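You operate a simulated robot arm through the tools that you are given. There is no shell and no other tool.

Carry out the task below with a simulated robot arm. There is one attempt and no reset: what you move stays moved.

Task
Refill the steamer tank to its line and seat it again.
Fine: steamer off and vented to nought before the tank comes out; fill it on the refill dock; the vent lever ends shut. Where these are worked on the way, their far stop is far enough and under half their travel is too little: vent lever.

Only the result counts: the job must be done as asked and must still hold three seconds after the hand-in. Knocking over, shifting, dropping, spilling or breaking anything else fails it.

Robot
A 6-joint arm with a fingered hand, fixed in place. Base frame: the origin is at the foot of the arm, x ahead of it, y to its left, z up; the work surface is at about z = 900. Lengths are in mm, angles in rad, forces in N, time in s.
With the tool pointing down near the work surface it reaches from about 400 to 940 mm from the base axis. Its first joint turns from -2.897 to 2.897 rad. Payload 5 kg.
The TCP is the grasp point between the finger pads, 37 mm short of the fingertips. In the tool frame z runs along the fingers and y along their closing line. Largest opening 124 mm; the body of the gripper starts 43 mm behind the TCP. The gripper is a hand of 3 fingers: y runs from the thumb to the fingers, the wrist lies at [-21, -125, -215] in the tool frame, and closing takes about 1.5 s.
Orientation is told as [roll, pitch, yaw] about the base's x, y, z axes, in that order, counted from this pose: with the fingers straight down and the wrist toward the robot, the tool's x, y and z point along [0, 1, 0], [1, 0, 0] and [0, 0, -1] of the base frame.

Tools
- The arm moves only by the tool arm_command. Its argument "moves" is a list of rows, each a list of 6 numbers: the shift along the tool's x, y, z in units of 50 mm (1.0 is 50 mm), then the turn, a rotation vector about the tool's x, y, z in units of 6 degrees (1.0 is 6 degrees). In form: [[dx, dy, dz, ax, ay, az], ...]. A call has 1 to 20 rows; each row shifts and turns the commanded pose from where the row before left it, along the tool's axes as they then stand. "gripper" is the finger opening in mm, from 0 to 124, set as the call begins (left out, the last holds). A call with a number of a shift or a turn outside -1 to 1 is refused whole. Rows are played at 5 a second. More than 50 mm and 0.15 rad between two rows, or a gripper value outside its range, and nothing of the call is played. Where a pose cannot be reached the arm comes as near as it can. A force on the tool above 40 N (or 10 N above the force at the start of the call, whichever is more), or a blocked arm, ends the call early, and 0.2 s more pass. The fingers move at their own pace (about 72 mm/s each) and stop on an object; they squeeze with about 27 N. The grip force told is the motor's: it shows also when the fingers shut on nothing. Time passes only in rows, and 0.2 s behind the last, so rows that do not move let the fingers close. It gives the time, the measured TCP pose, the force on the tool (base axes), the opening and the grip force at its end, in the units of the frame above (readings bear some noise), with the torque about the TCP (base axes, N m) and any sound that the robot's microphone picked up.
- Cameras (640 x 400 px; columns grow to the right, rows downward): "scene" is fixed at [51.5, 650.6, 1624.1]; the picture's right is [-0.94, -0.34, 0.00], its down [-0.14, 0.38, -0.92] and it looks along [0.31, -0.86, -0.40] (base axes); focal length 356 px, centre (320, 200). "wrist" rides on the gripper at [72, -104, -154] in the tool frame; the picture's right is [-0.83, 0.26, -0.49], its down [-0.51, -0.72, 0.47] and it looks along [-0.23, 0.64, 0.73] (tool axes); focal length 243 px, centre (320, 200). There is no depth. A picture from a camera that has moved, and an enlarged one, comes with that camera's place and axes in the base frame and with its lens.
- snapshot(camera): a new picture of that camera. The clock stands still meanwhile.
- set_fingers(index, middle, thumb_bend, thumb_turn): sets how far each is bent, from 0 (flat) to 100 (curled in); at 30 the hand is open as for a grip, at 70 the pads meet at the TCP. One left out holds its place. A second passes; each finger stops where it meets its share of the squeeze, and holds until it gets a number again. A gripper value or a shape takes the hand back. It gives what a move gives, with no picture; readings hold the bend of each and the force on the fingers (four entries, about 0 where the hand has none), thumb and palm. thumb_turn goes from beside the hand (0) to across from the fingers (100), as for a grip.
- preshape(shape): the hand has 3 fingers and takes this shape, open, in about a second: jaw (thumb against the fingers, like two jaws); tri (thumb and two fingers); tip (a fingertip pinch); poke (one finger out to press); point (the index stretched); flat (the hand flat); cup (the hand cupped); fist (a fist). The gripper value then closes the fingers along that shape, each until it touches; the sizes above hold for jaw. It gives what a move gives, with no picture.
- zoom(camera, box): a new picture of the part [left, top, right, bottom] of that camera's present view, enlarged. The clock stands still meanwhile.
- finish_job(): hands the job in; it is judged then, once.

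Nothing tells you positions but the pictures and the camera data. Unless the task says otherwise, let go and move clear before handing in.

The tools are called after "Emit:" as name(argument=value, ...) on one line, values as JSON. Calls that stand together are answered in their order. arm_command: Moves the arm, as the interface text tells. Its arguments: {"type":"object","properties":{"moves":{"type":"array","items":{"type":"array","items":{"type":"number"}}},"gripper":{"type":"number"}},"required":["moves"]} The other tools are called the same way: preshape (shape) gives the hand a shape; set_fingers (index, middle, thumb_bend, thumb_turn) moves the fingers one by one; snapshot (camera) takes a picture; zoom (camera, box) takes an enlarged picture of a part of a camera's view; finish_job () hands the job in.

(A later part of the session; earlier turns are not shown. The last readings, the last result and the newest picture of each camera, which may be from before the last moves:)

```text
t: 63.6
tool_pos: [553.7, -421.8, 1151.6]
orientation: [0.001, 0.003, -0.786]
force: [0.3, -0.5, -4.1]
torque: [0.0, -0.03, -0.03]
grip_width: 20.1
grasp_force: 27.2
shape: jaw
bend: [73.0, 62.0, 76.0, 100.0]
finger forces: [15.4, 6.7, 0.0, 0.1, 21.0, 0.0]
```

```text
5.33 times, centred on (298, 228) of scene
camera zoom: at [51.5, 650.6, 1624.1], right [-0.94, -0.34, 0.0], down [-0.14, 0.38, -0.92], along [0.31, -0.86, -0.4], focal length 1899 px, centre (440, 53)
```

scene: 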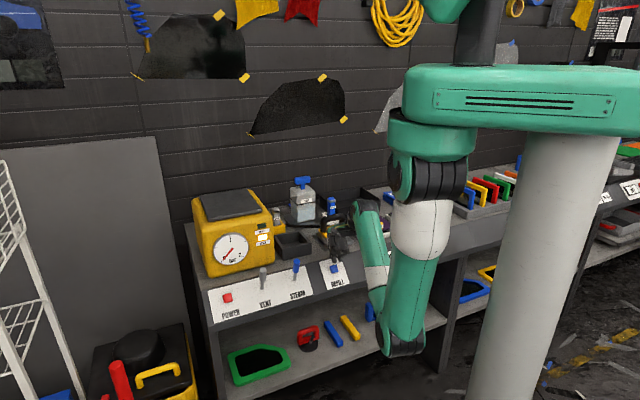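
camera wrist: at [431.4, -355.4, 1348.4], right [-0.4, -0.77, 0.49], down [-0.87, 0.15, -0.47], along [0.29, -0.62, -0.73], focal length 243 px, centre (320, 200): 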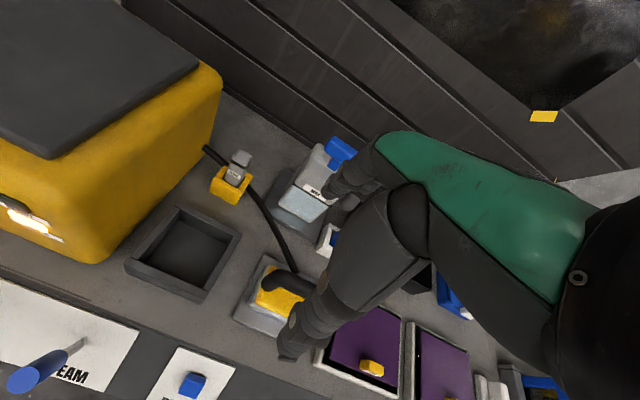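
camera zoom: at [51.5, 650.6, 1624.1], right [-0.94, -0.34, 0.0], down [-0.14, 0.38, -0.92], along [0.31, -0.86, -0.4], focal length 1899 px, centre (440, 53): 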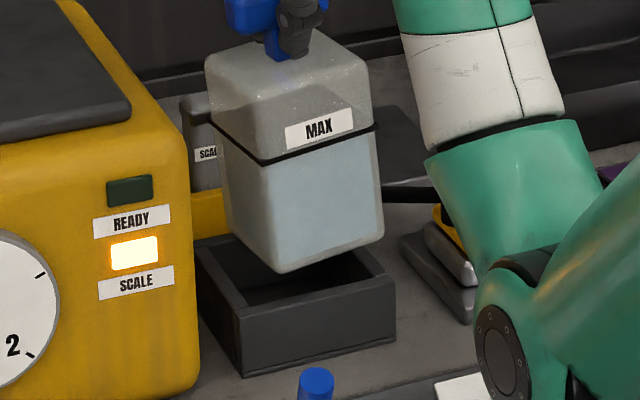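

The tank has rolled about 6° in my grip, its right side up. I'll take closer looks to measure the tilt before deciding how to correct it.

Emit:
zoom(camera="scene", box=[272, 185, 316, 260])

Emit:
zoom(camera="wrist", box=[185, 220, 305, 355])

Emit:
snapshot(camera="wrist")

```text
5.33 times, centred on (294, 222) of scene
camera zoom: at [51.5, 650.6, 1624.1], right [-0.94, -0.34, 0.0], down [-0.14, 0.38, -0.92], along [0.31, -0.86, -0.4], focal length 1899 px, centre (459, 80)
```

zoom: 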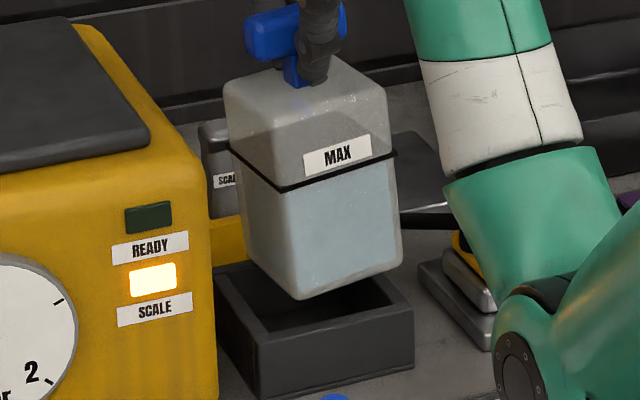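

```text
2.96 times, centred on (245, 288) of wrist
camera zoom: at [530.4, -297.2, 1303.7], right [-0.4, -0.77, 0.49], down [-0.87, 0.15, -0.47], along [0.29, -0.62, -0.73], focal length 719 px, centre (542, -59)
```

zoom: 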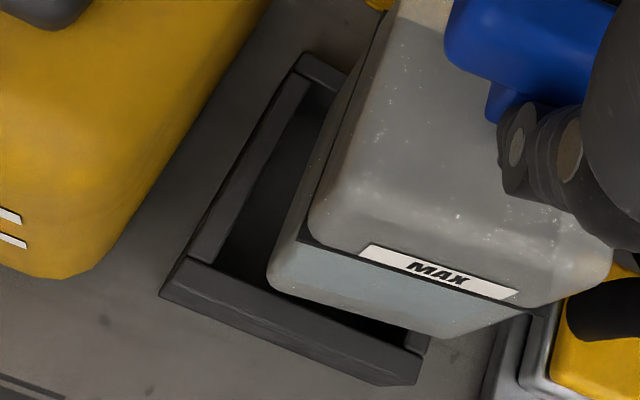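

```text
taken
camera wrist: at [530.4, -297.2, 1303.7], right [-0.4, -0.77, 0.49], down [-0.87, 0.15, -0.47], along [0.29, -0.62, -0.73], focal length 243 px, centre (320, 200)
```

wrist: 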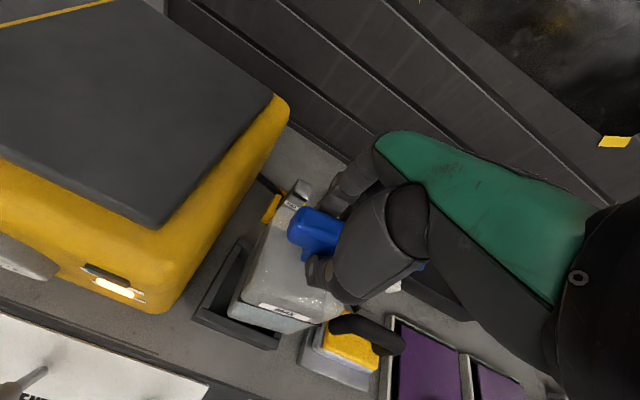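

I'll raise it a bit more and counter-rotate the hand 6° about its closing axis to bring the tank upright, then look again.

Emit:
arm_command(moves=[[0, 0, -0.4, 0, 0, 0], [0, 0, 0, 0, 0.5, 0], [0, 0, 0, 0, 0.55, 0], [0, 0, 0, 0, 0, 0]])

Emit:
zoom(camera="scene", box=[272, 185, 316, 260])

Emit:
zoom(camera="wrist", box=[180, 180, 400, 380])

```text
t: 64.6
tool_pos: [553.9, -422.5, 1170.8]
orientation: [0.11, -0.001, -0.784]
force: [0.3, -0.3, -4.3]
torque: [-0.02, 0.0, 0.01]
grip_width: 20.4
grasp_force: 26.5
shape: jaw
bend: [73.0, 62.0, 76.0, 100.0]
finger forces: [15.4, 5.8, 0.1, 0.0, 20.9, 0.0]
```

```text
5.33 times, centred on (294, 222) of scene
camera zoom: at [51.5, 650.6, 1624.1], right [-0.94, -0.34, 0.0], down [-0.14, 0.38, -0.92], along [0.31, -0.86, -0.4], focal length 1899 px, centre (459, 80)
```

zoom: 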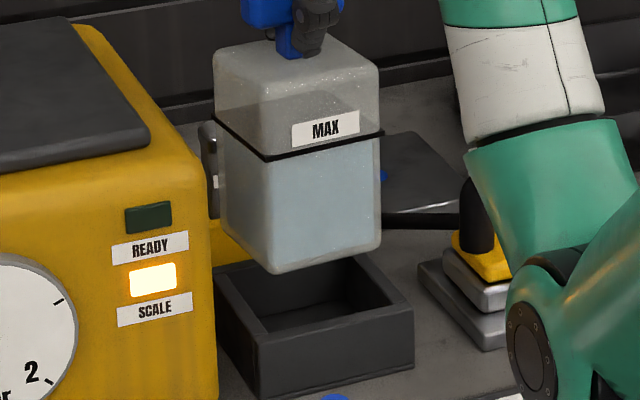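

```text
2.00 times, centred on (290, 280) of wrist
camera zoom: at [518.4, -309.0, 1331.7], right [-0.44, -0.81, 0.4], down [-0.83, 0.19, -0.52], along [0.35, -0.56, -0.75], focal length 485 px, centre (380, 40)
```

zoom: 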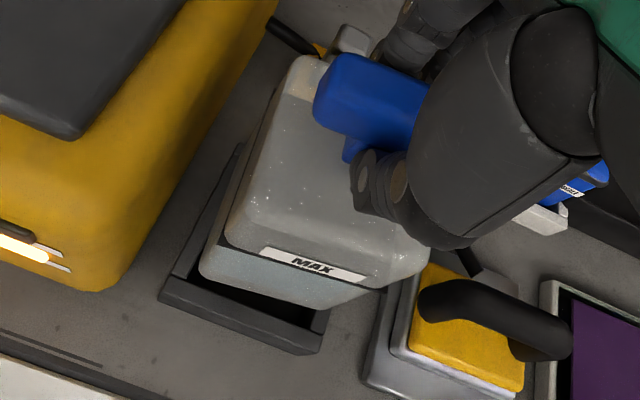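

Emit:
zoom(camera="scene", box=[270, 190, 312, 226])

Emit:
zoom(camera="scene", box=[270, 220, 312, 256])

```text
11.11 times, centred on (291, 208) of scene
camera zoom: at [51.5, 650.6, 1624.1], right [-0.94, -0.34, 0.0], down [-0.14, 0.38, -0.92], along [0.31, -0.86, -0.4], focal length 3956 px, centre (642, 111)
```

zoom: 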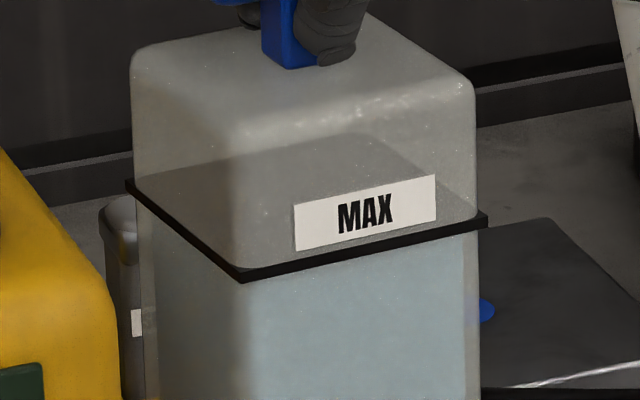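

```text
11.11 times, centred on (291, 238) of scene
camera zoom: at [51.5, 650.6, 1624.1], right [-0.94, -0.34, 0.0], down [-0.14, 0.38, -0.92], along [0.31, -0.86, -0.4], focal length 3956 px, centre (642, -222)
```

zoom: 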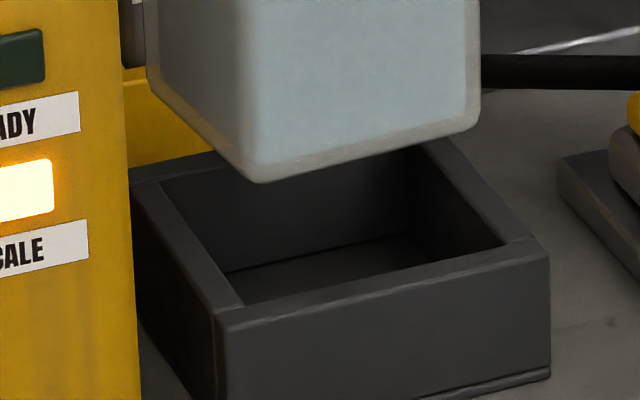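

The straight-on views show the tray has about 5 mm clearance all round, but the tank is also yawed about 6° in my grip from the bump. I'll yaw the hand to square it with the tray and re-check.

Emit:
arm_command(moves=[[0, 0, 0, 0, 0, 0.5], [0, 0, 0, 0, 0, 0.5], [0, 0, 0, 0, 0, 0]])

Emit:
zoom(camera="scene", box=[270, 190, 312, 226])

Emit:
zoom(camera="scene", box=[270, 220, 312, 256])

Emit:
zoom(camera="wrist", box=[180, 180, 400, 380])

```text
t: 65.4
tool_pos: [553.2, -422.2, 1171.6]
orientation: [0.111, 0.013, -0.891]
force: [0.2, -0.4, -4.0]
torque: [-0.05, 0.03, 0.02]
grip_width: 20.1
grasp_force: 26.9
shape: jaw
bend: [73.0, 62.0, 76.0, 100.0]
finger forces: [15.4, 6.1, 0.0, 0.0, 20.9, 0.1]
```

```text
11.11 times, centred on (291, 208) of scene
camera zoom: at [51.5, 650.6, 1624.1], right [-0.94, -0.34, 0.0], down [-0.14, 0.38, -0.92], along [0.31, -0.86, -0.4], focal length 3956 px, centre (642, 111)
```

zoom: 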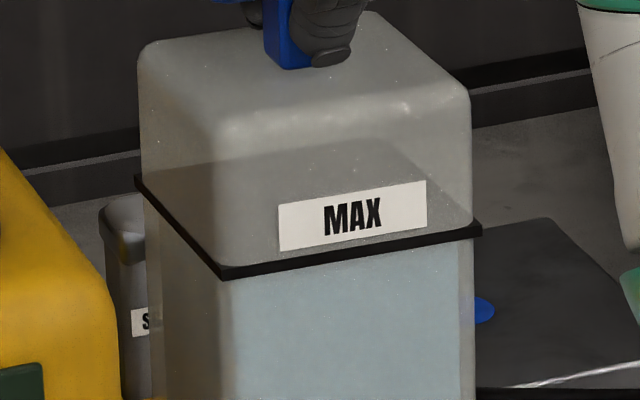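

```text
11.11 times, centred on (291, 238) of scene
camera zoom: at [51.5, 650.6, 1624.1], right [-0.94, -0.34, 0.0], down [-0.14, 0.38, -0.92], along [0.31, -0.86, -0.4], focal length 3956 px, centre (642, -222)
```

zoom: 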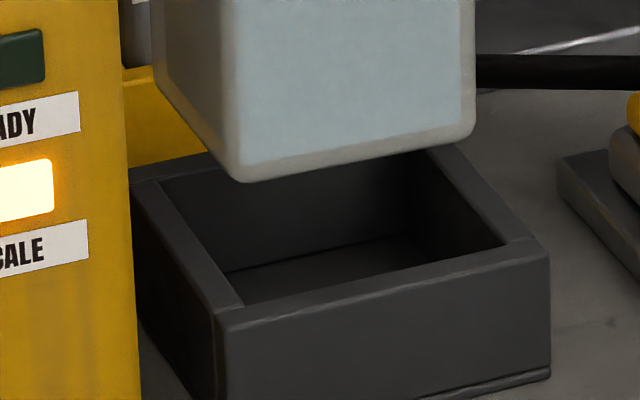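

```text
2.00 times, centred on (290, 280) of wrist
camera zoom: at [531.7, -307.4, 1332.4], right [-0.52, -0.76, 0.4], down [-0.81, 0.28, -0.52], along [0.28, -0.59, -0.76], focal length 485 px, centre (380, 40)
```

zoom: 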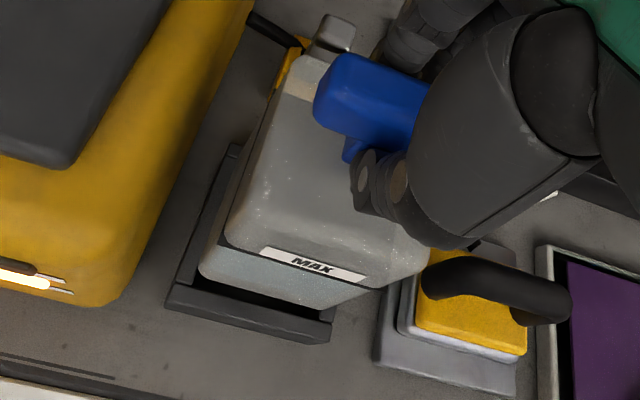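

Triangulating from both cameras, the tank's bottom is now squared to the tray and only about 3 mm left of centre. I'll trim the remaining roll and nudge it to centre, then verify again.

Emit:
arm_command(moves=[[0.042, -0.035, 0.005, 0, -0.3, 0], [0, 0, 0, 0, 0, 0]])

Emit:
zoom(camera="scene", box=[270, 190, 312, 226])

Emit:
zoom(camera="scene", box=[270, 220, 312, 256])

Emit:
zoom(camera="wrist", box=[190, 230, 310, 360])

```text
t: 66.0
tool_pos: [554.1, -419.8, 1171.8]
orientation: [0.076, 0.012, -0.892]
force: [1.1, -0.6, -4.4]
torque: [0.03, 0.0, -0.02]
grip_width: 20.1
grasp_force: 26.7
shape: jaw
bend: [73.0, 62.0, 76.0, 100.0]
finger forces: [15.5, 6.0, 0.0, 0.0, 20.9, 0.0]
```

```text
11.11 times, centred on (291, 208) of scene
camera zoom: at [51.5, 650.6, 1624.1], right [-0.94, -0.34, 0.0], down [-0.14, 0.38, -0.92], along [0.31, -0.86, -0.4], focal length 3956 px, centre (642, 111)
```

zoom: 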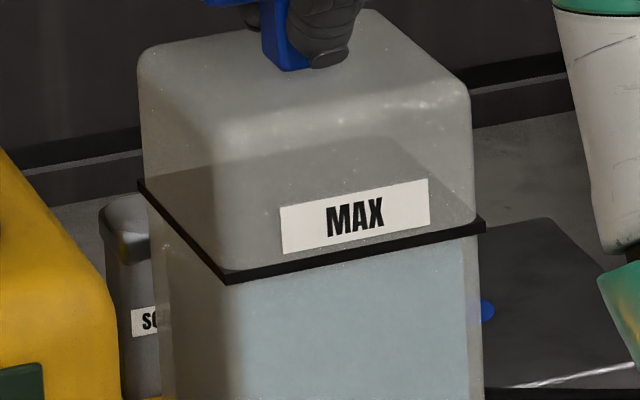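

```text
11.11 times, centred on (291, 238) of scene
camera zoom: at [51.5, 650.6, 1624.1], right [-0.94, -0.34, 0.0], down [-0.14, 0.38, -0.92], along [0.31, -0.86, -0.4], focal length 3956 px, centre (642, -222)
```

zoom: 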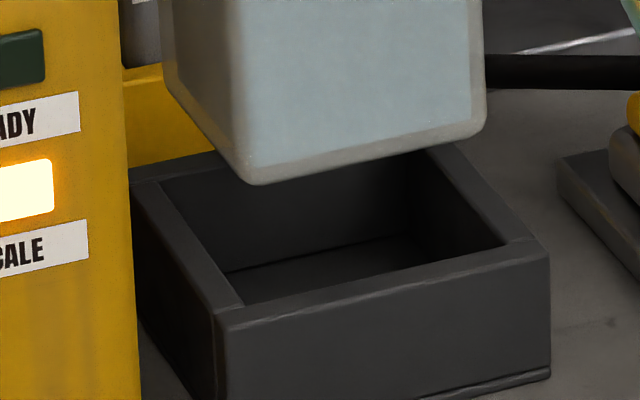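

```text
3.08 times, centred on (250, 295) of wrist
camera zoom: at [536.0, -301.2, 1331.2], right [-0.5, -0.75, 0.42], down [-0.82, 0.27, -0.5], along [0.26, -0.6, -0.75], focal length 746 px, centre (535, -92)
```

zoom: 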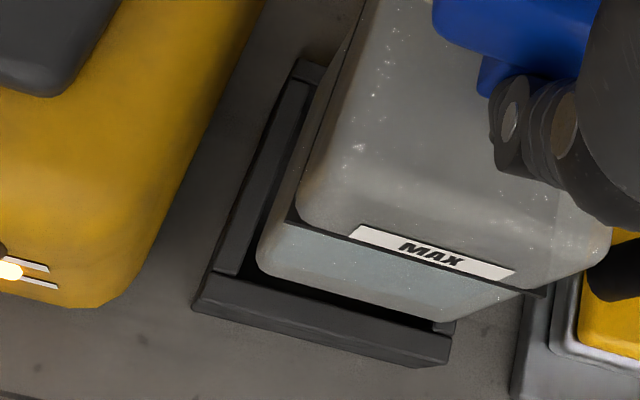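

Roll and yaw are now level, and both cameras put the tank bottom centred in the tray within a few millimetres. I'll lower vertically to just above the rim.

Emit:
arm_command(moves=[[-0.0237, 0.0033, 0.298, 0, 0, 0], [-0.0237, 0.0033, 0.298, 0, 0, 0], [0, 0, 0, 0, 0, 0]])

Emit:
zoom(camera="scene", box=[270, 215, 312, 251])

Emit:
zoom(camera="wrist", box=[190, 230, 310, 360])

```text
t: 66.8
tool_pos: [554.1, -418.8, 1140.8]
orientation: [0.077, 0.009, -0.891]
force: [-0.1, -0.6, -4.3]
torque: [-0.02, -0.02, -0.02]
grip_width: 20.2
grasp_force: 27.2
shape: jaw
bend: [73.0, 62.0, 76.0, 100.0]
finger forces: [15.5, 6.1, 0.0, 0.0, 21.0, 0.0]
```

```text
11.11 times, centred on (291, 233) of scene
camera zoom: at [51.5, 650.6, 1624.1], right [-0.94, -0.34, 0.0], down [-0.14, 0.38, -0.92], along [0.31, -0.86, -0.4], focal length 3956 px, centre (642, -167)
```

zoom: 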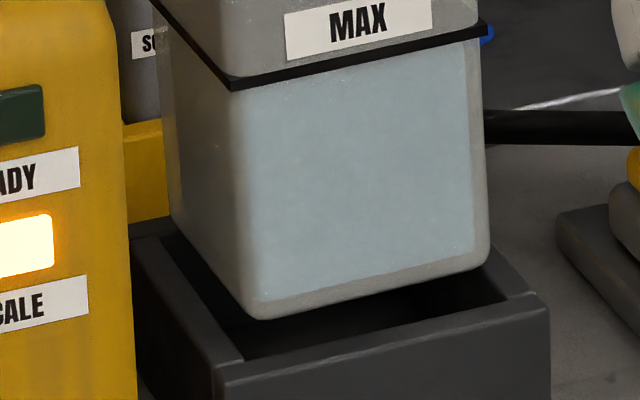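

```text
3.08 times, centred on (250, 295) of wrist
camera zoom: at [536.4, -301.3, 1301.4], right [-0.51, -0.75, 0.42], down [-0.82, 0.27, -0.5], along [0.26, -0.6, -0.75], focal length 746 px, centre (535, -92)
```

zoom: 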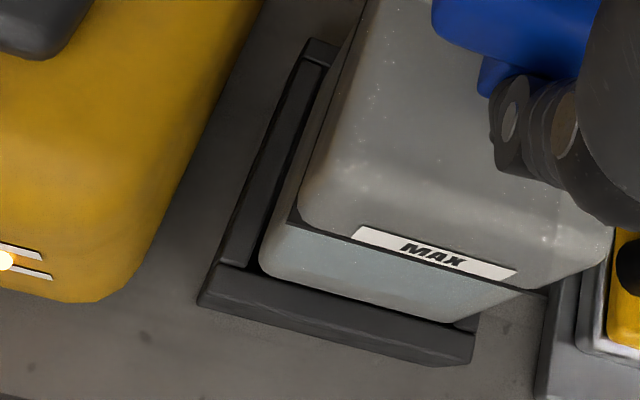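

Emit:
zoom(camera="wrist", box=[195, 285, 275, 345])

Emit:
zoom(camera="scene", box=[276, 232, 312, 256])

```text
6.67 times, centred on (235, 315) of wrist
camera zoom: at [536.4, -301.3, 1301.4], right [-0.51, -0.75, 0.42], down [-0.82, 0.27, -0.5], along [0.26, -0.6, -0.75], focal length 1618 px, centre (887, -567)
```

zoom: 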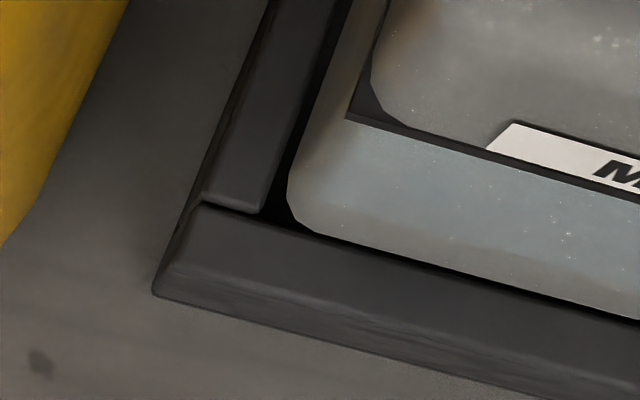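

```text
16.00 times, centred on (294, 244) of scene
camera zoom: at [51.5, 650.6, 1624.1], right [-0.94, -0.34, 0.0], down [-0.14, 0.38, -0.92], along [0.31, -0.86, -0.4], focal length 5696 px, centre (736, -504)
```

zoom: 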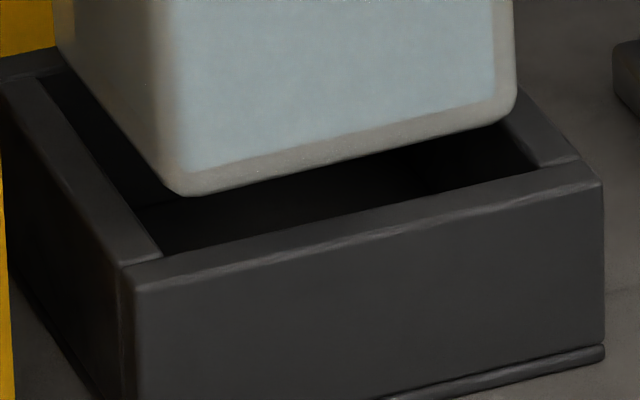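

From directly above, the tank's front edge overlaps the tray's front wall slightly, with about 4 mm spare on the left. I'll shift it 4 mm back and 1 mm left, then continue down gently.

Emit:
arm_command(moves=[[0.028, 0.077, 0, 0, 0, 0], [-0.0079, 0.0011, 0.0993, 0, 0, 0], [0, 0, 0, 0, 0, 0]])

Emit:
zoom(camera="wrist", box=[195, 285, 275, 345])

Emit:
zoom(camera="scene", box=[276, 232, 312, 256])

```text
t: 67.6
tool_pos: [558.6, -422.7, 1136.7]
orientation: [0.078, 0.013, -0.89]
force: [0.6, 0.7, -3.8]
torque: [0.04, 0.02, -0.01]
grip_width: 20.5
grasp_force: 27.1
shape: jaw
bend: [73.0, 62.0, 76.0, 100.0]
finger forces: [15.5, 5.8, 0.0, 0.0, 20.9, 0.1]
```

```text
6.67 times, centred on (235, 315) of wrist
camera zoom: at [540.0, -303.9, 1296.3], right [-0.5, -0.75, 0.42], down [-0.82, 0.27, -0.5], along [0.26, -0.6, -0.76], focal length 1618 px, centre (887, -567)
```

zoom: 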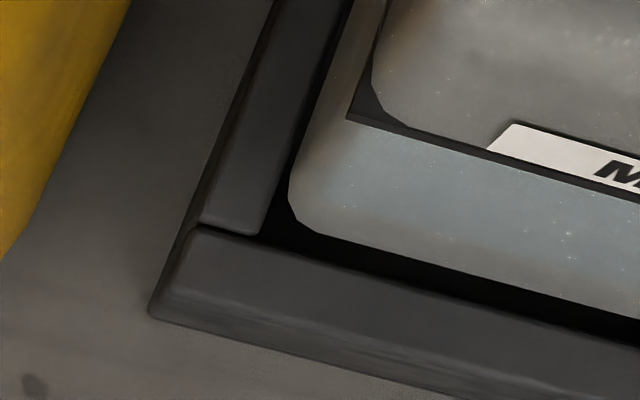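

```text
16.00 times, centred on (294, 244) of scene
camera zoom: at [51.5, 650.6, 1624.1], right [-0.94, -0.34, 0.0], down [-0.14, 0.38, -0.92], along [0.31, -0.86, -0.4], focal length 5696 px, centre (736, -504)
```

zoom: 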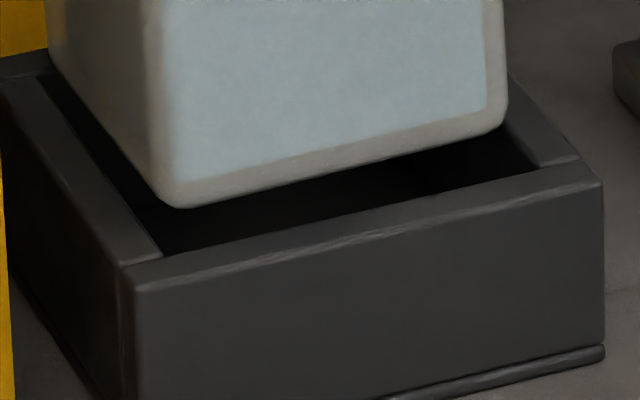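

There's now a visible gap on the front and left, about 2 mm each. I'll continue down in small steps while watching the force.

Emit:
arm_command(moves=[[-0.0079, 0.0011, 0.0993, 0, 0, 0], [-0.0079, 0.0011, 0.0993, 0, 0, 0]])

Emit:
zoom(camera="wrist", box=[195, 285, 275, 345])

Emit:
zoom(camera="scene", box=[276, 232, 312, 256])

```text
t: 68.2
tool_pos: [557.1, -421.7, 1127.9]
orientation: [0.079, 0.011, -0.89]
force: [0.2, 0.0, -4.0]
torque: [0.02, 0.03, 0.02]
grip_width: 20.1
grasp_force: 26.9
shape: jaw
bend: [73.0, 62.0, 76.0, 100.0]
finger forces: [15.6, 5.8, 0.1, 0.1, 20.9, 0.1]
```

```text
6.67 times, centred on (235, 315) of wrist
camera zoom: at [539.4, -303.9, 1286.5], right [-0.5, -0.75, 0.42], down [-0.82, 0.27, -0.5], along [0.26, -0.6, -0.76], focal length 1618 px, centre (887, -567)
```

zoom: 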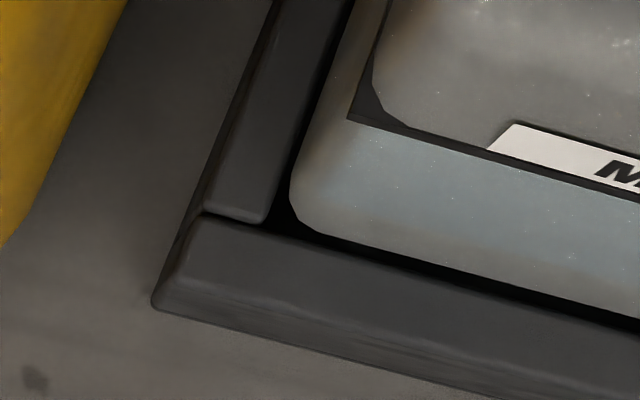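

```text
16.00 times, centred on (294, 244) of scene
camera zoom: at [51.5, 650.6, 1624.1], right [-0.94, -0.34, 0.0], down [-0.14, 0.38, -0.92], along [0.31, -0.86, -0.4], focal length 5696 px, centre (736, -504)
```

zoom: 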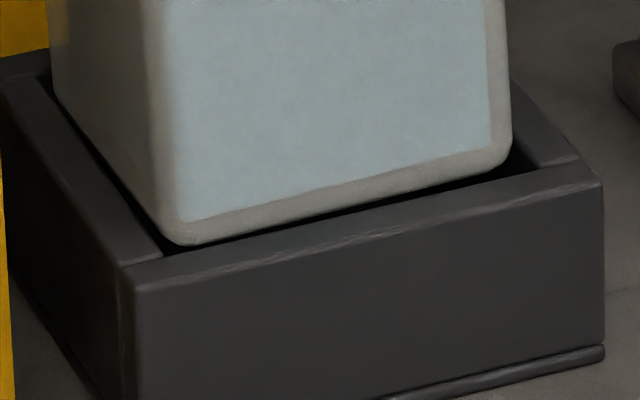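

No contact yet and the bottom is at rim level. I'll add 1 mm back and keep lowering.

Emit:
arm_command(moves=[[-0.0058, 0.021, 0.0993, 0, 0, 0], [-0.0079, 0.0011, 0.0993, 0, 0, 0]])

Emit:
zoom(camera="wrist", box=[195, 285, 275, 345])

Emit:
zoom(camera="scene", box=[276, 232, 312, 256])

```text
t: 68.8
tool_pos: [558.0, -422.2, 1117.0]
orientation: [0.079, 0.012, -0.89]
force: [-0.1, 0.8, -3.9]
torque: [0.01, 0.02, -0.01]
grip_width: 20.1
grasp_force: 26.9
shape: jaw
bend: [73.0, 62.0, 76.0, 100.0]
finger forces: [15.7, 5.6, 0.0, 0.0, 20.9, 0.0]
```

```text
6.67 times, centred on (235, 315) of wrist
camera zoom: at [540.0, -304.6, 1276.3], right [-0.51, -0.75, 0.42], down [-0.82, 0.27, -0.5], along [0.26, -0.6, -0.75], focal length 1618 px, centre (887, -567)
```

zoom: 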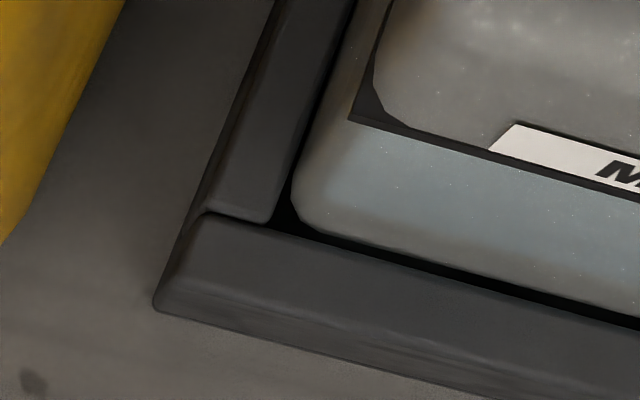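

```text
16.00 times, centred on (294, 244) of scene
camera zoom: at [51.5, 650.6, 1624.1], right [-0.94, -0.34, 0.0], down [-0.14, 0.38, -0.92], along [0.31, -0.86, -0.4], focal length 5696 px, centre (736, -504)
```

zoom: 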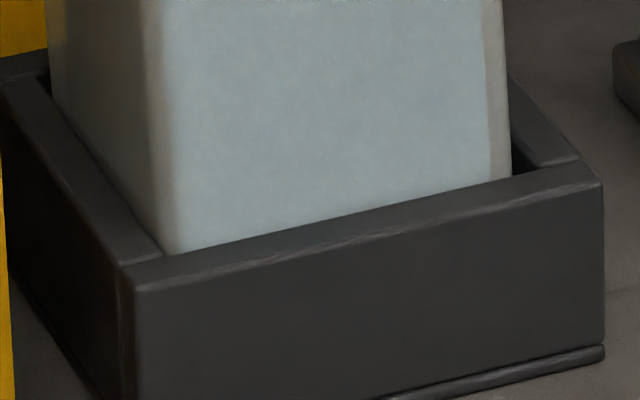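

The tank is inside the tray with no contact force. I'll keep lowering toward the floor.

Emit:
arm_command(moves=[[-0.0079, 0.0011, 0.0993, 0, 0, 0], [-0.0079, 0.0011, 0.0993, 0, 0, 0], [-0.0079, 0.0011, 0.0993, 0, 0, 0]])

Emit:
zoom(camera="wrist", box=[195, 285, 275, 345])

Emit:
zoom(camera="scene", box=[266, 195, 322, 256])

```text
t: 69.6
tool_pos: [557.8, -421.8, 1101.9]
orientation: [0.077, 0.013, -0.89]
force: [-0.2, -0.3, -4.0]
torque: [-0.02, -0.01, 0.01]
grip_width: 19.7
grasp_force: 26.9
shape: jaw
bend: [73.0, 62.0, 76.0, 100.0]
finger forces: [15.5, 5.8, 0.0, 0.1, 20.9, 0.0]
```

```text
6.67 times, centred on (235, 315) of wrist
camera zoom: at [540.2, -305.3, 1261.1], right [-0.5, -0.75, 0.42], down [-0.82, 0.27, -0.5], along [0.26, -0.6, -0.76], focal length 1618 px, centre (887, -567)
```

zoom: 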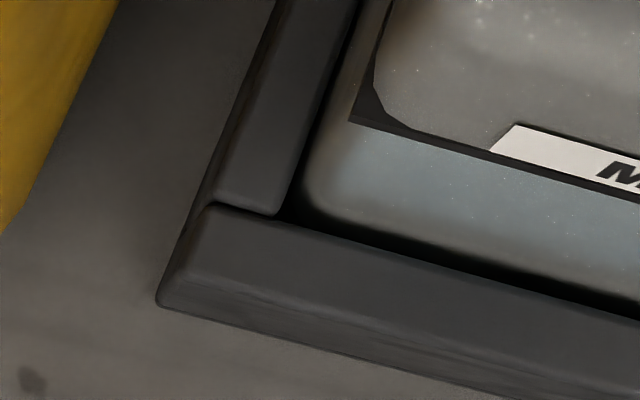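

```text
6.56 times, centred on (294, 226) of scene
camera zoom: at [51.5, 650.6, 1624.1], right [-0.94, -0.34, 0.0], down [-0.14, 0.38, -0.92], along [0.31, -0.86, -0.4], focal length 2334 px, centre (490, 33)
```

zoom: 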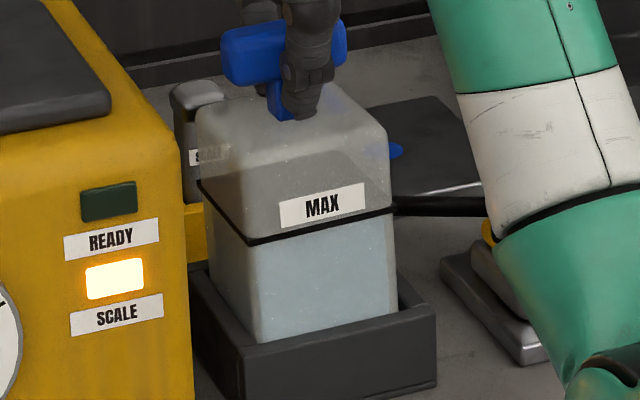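

Emit:
arm_command(moves=[[-0.0079, 0.0011, 0.0993, 0, 0, 0], [-0.0079, 0.0011, 0.0993, 0, 0, 0], [-0.004, 0.0006, 0.05, 0, 0, 0]])

Emit:
zoom(camera="scene", box=[266, 195, 322, 256])

```text
t: 70.4
tool_pos: [557.5, -422.8, 1090.4]
orientation: [0.077, 0.01, -0.89]
force: [-2.6, 0.7, 1.3]
torque: [0.04, 0.02, -0.04]
grip_width: 20.0
grasp_force: 27.0
shape: jaw
bend: [73.0, 62.0, 76.0, 100.0]
finger forces: [15.4, 5.5, 0.0, 0.0, 21.6, 0.1]
```

```text
6.56 times, centred on (294, 226) of scene
camera zoom: at [51.5, 650.6, 1624.1], right [-0.94, -0.34, 0.0], down [-0.14, 0.38, -0.92], along [0.31, -0.86, -0.4], focal length 2334 px, centre (490, 33)
```

zoom: 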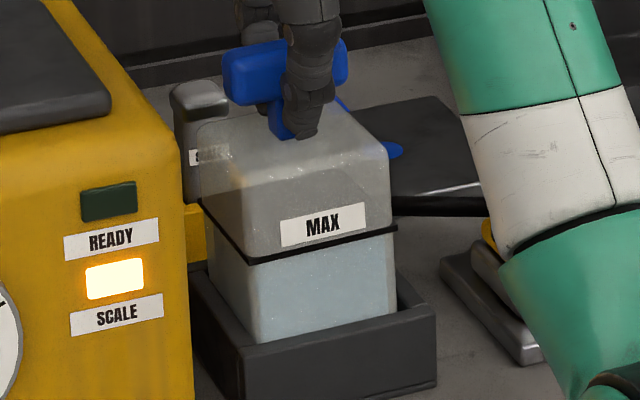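

First touch on the tray floor at about 5 N. I'll press down a little more so it settles flat.

Emit:
arm_command(moves=[[-0.0032, 0.0004, 0.04, 0, 0, 0], [0, 0, 0, 0, 0, 0]])

Emit:
zoom(camera="scene", box=[266, 195, 322, 256])

Emit:
zoom(camera="wrist", box=[180, 200, 340, 350])

```text
t: 71.0
tool_pos: [557.9, -422.9, 1088.5]
orientation: [0.078, 0.008, -0.891]
force: [-6.9, -0.2, 13.9]
torque: [-0.01, 0.13, -0.05]
grip_width: 20.4
grasp_force: 26.9
shape: jaw
bend: [73.0, 62.0, 76.0, 100.0]
finger forces: [15.8, 5.2, 0.0, 0.0, 25.3, 0.1]
```

```text
6.56 times, centred on (294, 226) of scene
camera zoom: at [51.5, 650.6, 1624.1], right [-0.94, -0.34, 0.0], down [-0.14, 0.38, -0.92], along [0.31, -0.86, -0.4], focal length 2334 px, centre (490, 33)
```

zoom: 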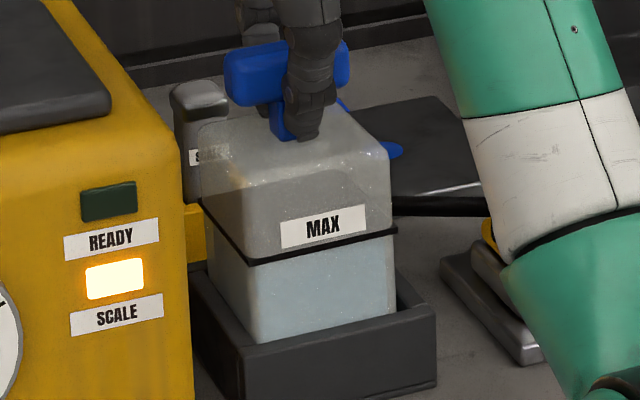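

```text
2.67 times, centred on (260, 275) of wrist
camera zoom: at [539.1, -304.4, 1247.6], right [-0.51, -0.75, 0.42], down [-0.82, 0.27, -0.5], along [0.26, -0.6, -0.75], focal length 647 px, centre (480, 0)
```

zoom: 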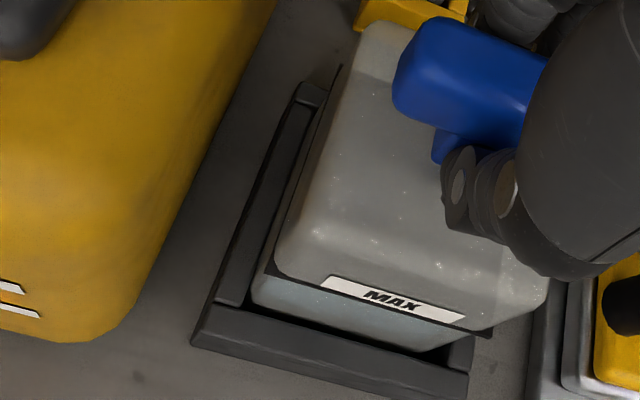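

It's on the floor, but the tank is pitched slightly with its front a few millimetres high. I'll level it by rotating about its back edge, easing the pressure at the same time.

Emit:
arm_command(moves=[[-0.007, -0.056, 0.0, -0.15, 0, 0], [-0.007, -0.056, 0.0, -0.15, 0, 0], [0, 0, 0, 0, 0, 0]])

Emit:
zoom(camera="scene", box=[266, 195, 322, 256])

Emit:
zoom(camera="scene", box=[270, 212, 312, 248])

Emit:
zoom(camera="wrist", box=[180, 200, 340, 350])

```text
t: 71.8
tool_pos: [554.9, -418.3, 1088.0]
orientation: [0.08, -0.022, -0.893]
force: [-5.2, -1.8, 8.8]
torque: [0.01, 0.09, -0.1]
grip_width: 20.6
grasp_force: 26.4
shape: jaw
bend: [73.0, 62.0, 76.0, 100.0]
finger forces: [16.3, 6.0, 0.0, 0.0, 24.1, 0.1]
```

```text
6.56 times, centred on (294, 226) of scene
camera zoom: at [51.5, 650.6, 1624.1], right [-0.94, -0.34, 0.0], down [-0.14, 0.38, -0.92], along [0.31, -0.86, -0.4], focal length 2334 px, centre (490, 33)
```

zoom: 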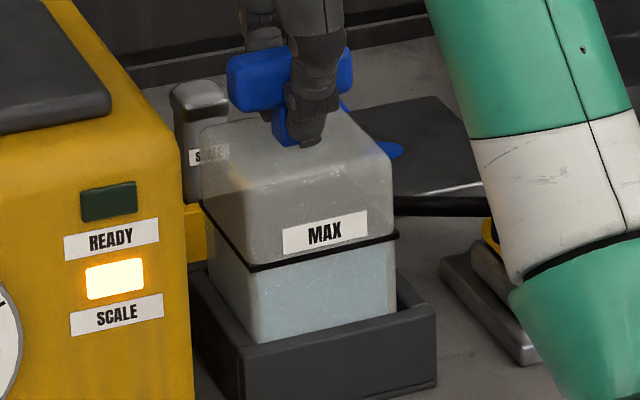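

```text
11.11 times, centred on (291, 230) of scene
camera zoom: at [51.5, 650.6, 1624.1], right [-0.94, -0.34, 0.0], down [-0.14, 0.38, -0.92], along [0.31, -0.86, -0.4], focal length 3956 px, centre (642, -133)
```

zoom: 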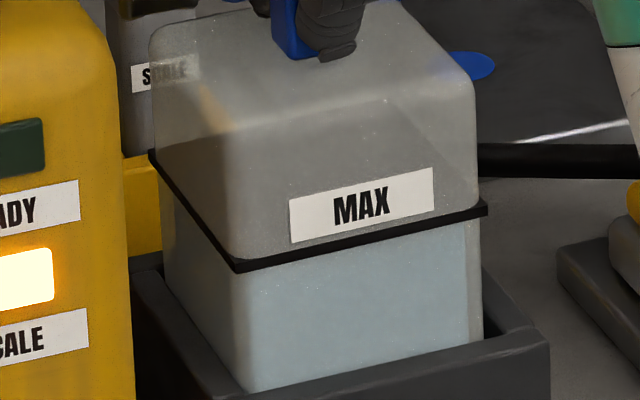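

```text
2.67 times, centred on (260, 275) of wrist
camera zoom: at [533.2, -296.9, 1243.4], right [-0.52, -0.74, 0.43], down [-0.81, 0.26, -0.52], along [0.28, -0.62, -0.73], focal length 647 px, centre (480, 0)
```

zoom: 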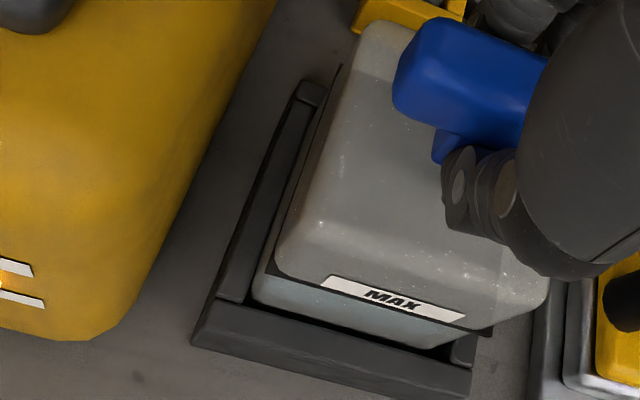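

Nearly level now, with about 1.5° left. One more small levelling step, easing slightly away from the left wall.

Emit:
arm_command(moves=[[-0.03, -0.05, 0.0, -0.13, 0, 0], [-0.02, -0.04, 0.01, -0.12, 0, 0], [0, 0, 0, 0, 0, 0]])

Emit:
zoom(camera="scene", box=[270, 212, 312, 248])

Emit:
zoom(camera="wrist", box=[180, 200, 340, 350])

```text
t: 72.6
tool_pos: [549.4, -417.5, 1087.5]
orientation: [0.079, -0.046, -0.893]
force: [2.1, -3.4, 8.5]
torque: [0.02, -0.09, -0.07]
grip_width: 20.4
grasp_force: 26.7
shape: jaw
bend: [73.0, 62.0, 76.0, 100.0]
finger forces: [19.1, 6.9, 0.0, 0.1, 21.7, 0.0]
```

```text
11.11 times, centred on (291, 230) of scene
camera zoom: at [51.5, 650.6, 1624.1], right [-0.94, -0.34, 0.0], down [-0.14, 0.38, -0.92], along [0.31, -0.86, -0.4], focal length 3956 px, centre (642, -133)
```

zoom: 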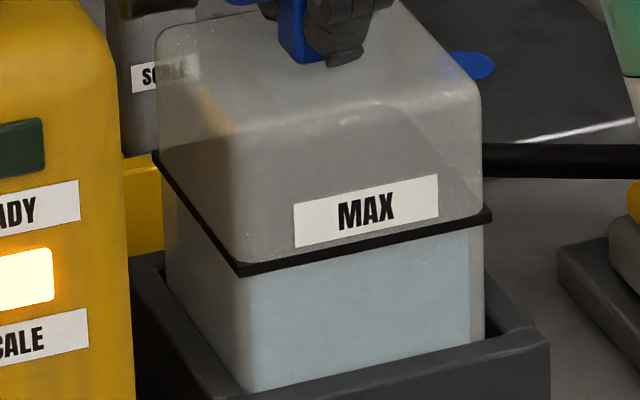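

```text
2.67 times, centred on (260, 275) of wrist
camera zoom: at [526.5, -292.0, 1239.7], right [-0.52, -0.73, 0.44], down [-0.8, 0.25, -0.54], along [0.29, -0.64, -0.72], focal length 647 px, centre (480, 0)
```

zoom: 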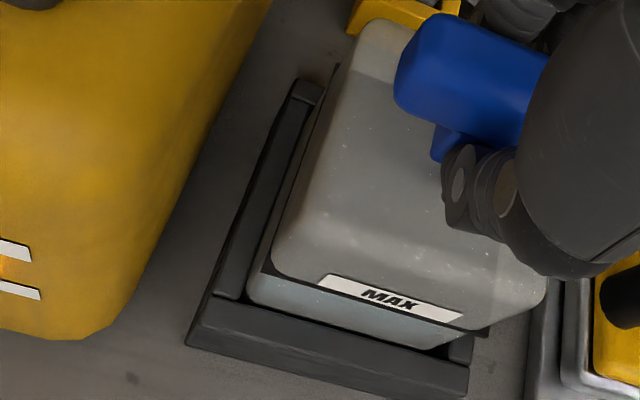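

The tank is level to about a degree and resting on the tray floor. I'll relieve the pressure and open the fingers slowly.

Emit:
arm_command(moves=[[0.002, 0, -0.03, 0, 0, 0], [0, 0, 0, 0, 0, 0]])

Emit:
arm_command(moves=[[0, 0, 0, 0, 0, 0], [0, 0, 0, 0, 0, 0]], gripper=34)

Emit:
zoom(camera="scene", box=[266, 195, 322, 256])

Emit:
zoom(camera="wrist", box=[180, 200, 340, 350])

```text
t: 73.2
tool_pos: [550.0, -416.9, 1087.1]
orientation: [0.08, -0.045, -0.894]
force: [1.3, -0.7, 1.5]
torque: [0.05, -0.09, -0.04]
grip_width: 20.6
grasp_force: 26.4
shape: jaw
bend: [73.0, 62.0, 76.0, 100.0]
finger forces: [18.0, 7.1, 0.0, 0.0, 22.1, 0.1]
```

```text
t: 73.8
tool_pos: [549.0, -417.7, 1087.1]
orientation: [0.077, -0.047, -0.893]
force: [-0.2, 0.3, -0.3]
torque: [-0.01, -0.01, 0.03]
grip_width: 33.9
grasp_force: 0.0
shape: jaw
bend: [74.0, 55.0, 74.0, 100.0]
finger forces: [0.0, 0.0, 0.0, 0.1, 0.0, 0.0]
```

```text
6.56 times, centred on (294, 226) of scene
camera zoom: at [51.5, 650.6, 1624.1], right [-0.94, -0.34, 0.0], down [-0.14, 0.38, -0.92], along [0.31, -0.86, -0.4], focal length 2334 px, centre (490, 33)
```

zoom: 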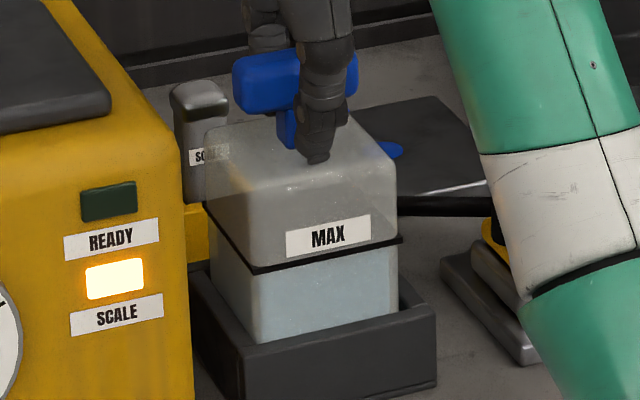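

```text
2.67 times, centred on (260, 275) of wrist
camera zoom: at [526.7, -292.4, 1240.9], right [-0.52, -0.73, 0.44], down [-0.8, 0.25, -0.54], along [0.29, -0.63, -0.72], focal length 647 px, centre (480, 0)
```

zoom: 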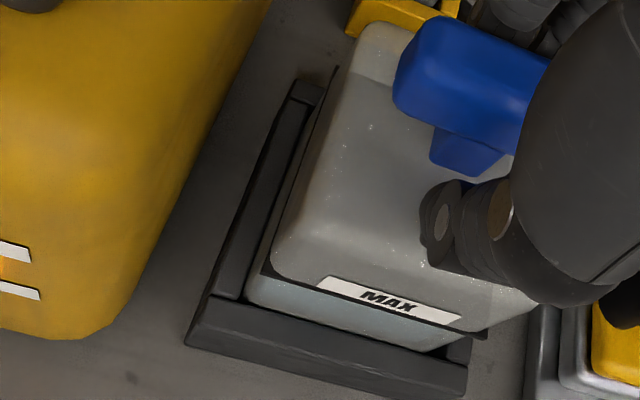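

Released, and the tank now sits exactly where it was at the start (the band and label line up with the initial view). I'll open wide and rise clear.

Emit:
arm_command(moves=[[0, 0, 0, 0, 0, 0], [0, 0, 0, 0, 0, 0], [0, 0, 0, 0, 0, 0], [0, 0, -0.3, 0, 0, 0], [0, 0, -0.5, 0, 0, 0], [0, 0, -0.6, 0, 0, 0], [0, 0, -0.6, 0, 0, 0]], gripper=96)

Emit:
snapshot(camera="scene")

Emit:
zoom(camera="scene", box=[185, 185, 345, 320])

Emit:
zoom(camera="wrist", box=[160, 180, 400, 380])

```text
t: 75.4
tool_pos: [539.9, -419.9, 1189.0]
orientation: [0.079, -0.045, -0.895]
force: [0.5, 0.1, -0.5]
torque: [-0.01, 0.0, 0.01]
grip_width: 96.0
grasp_force: 0.2
shape: jaw
bend: [26.0, 35.0, 53.0, 99.0]
finger forces: [0.0, 0.0, 0.0, 0.1, 0.0, 0.0]
```

```text
taken
```

scene: 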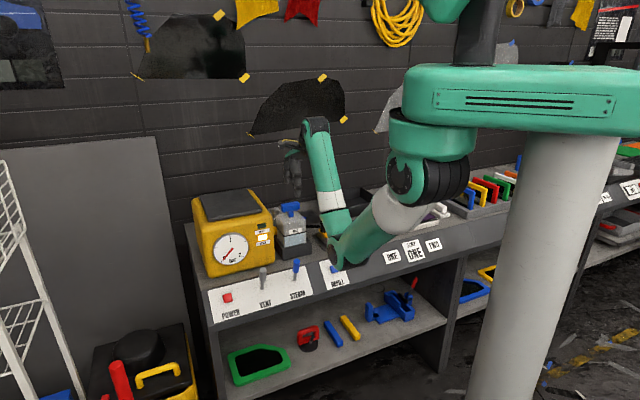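

```text
2.96 times, centred on (265, 252) of scene
camera zoom: at [51.5, 650.6, 1624.1], right [-0.94, -0.34, 0.0], down [-0.14, 0.38, -0.92], along [0.31, -0.86, -0.4], focal length 1055 px, centre (483, 44)
```

zoom: 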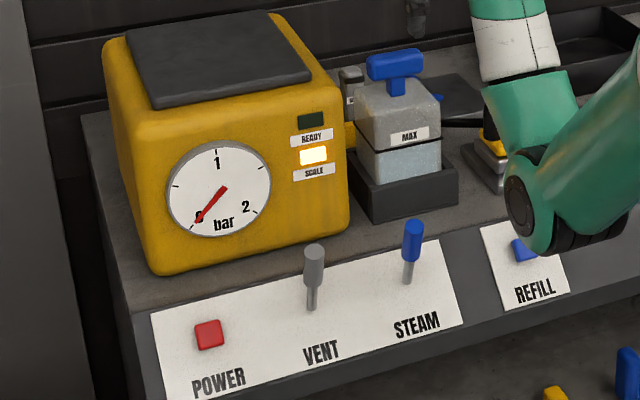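

```text
2.00 times, centred on (280, 280) of wrist
camera zoom: at [516.4, -294.7, 1341.7], right [-0.52, -0.73, 0.44], down [-0.8, 0.25, -0.54], along [0.29, -0.63, -0.72], focal length 485 px, centre (400, 40)
```

zoom: 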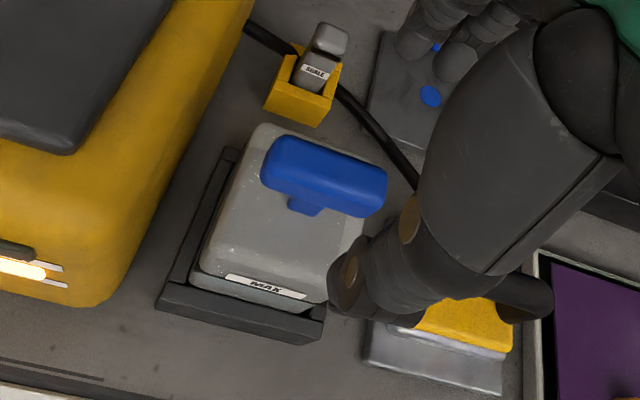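

The tank is seated, the gauge is at zero and READY is off. I'll verify the vent lever is back in its original shut position, along with the water level and surroundings.

Emit:
zoom(camera="scene", box=[205, 255, 315, 325])

Emit:
zoom(camera="scene", box=[266, 195, 322, 256])

Emit:
zoom(camera="scene", box=[180, 180, 290, 250])

```text
5.71 times, centred on (260, 290) of scene
camera zoom: at [51.5, 650.6, 1624.1], right [-0.94, -0.34, 0.0], down [-0.14, 0.38, -0.92], along [0.31, -0.86, -0.4], focal length 2034 px, centre (663, -314)
```

zoom: 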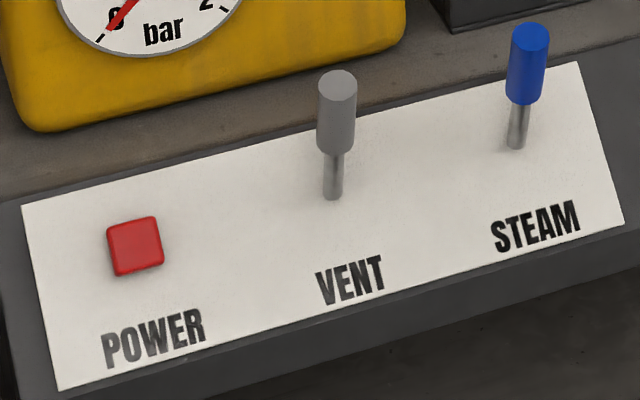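

```text
6.56 times, centred on (294, 226) of scene
camera zoom: at [51.5, 650.6, 1624.1], right [-0.94, -0.34, 0.0], down [-0.14, 0.38, -0.92], along [0.31, -0.86, -0.4], focal length 2334 px, centre (490, 33)
```

zoom: 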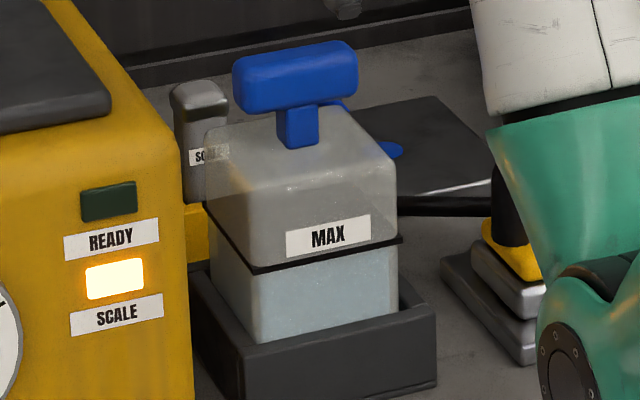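

```text
5.71 times, centred on (235, 215) of scene
camera zoom: at [51.5, 650.6, 1624.1], right [-0.94, -0.34, 0.0], down [-0.14, 0.38, -0.92], along [0.31, -0.86, -0.4], focal length 2034 px, centre (806, 114)
```

zoom: 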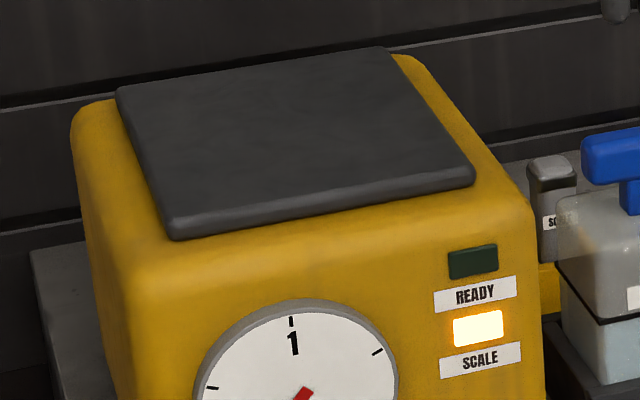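

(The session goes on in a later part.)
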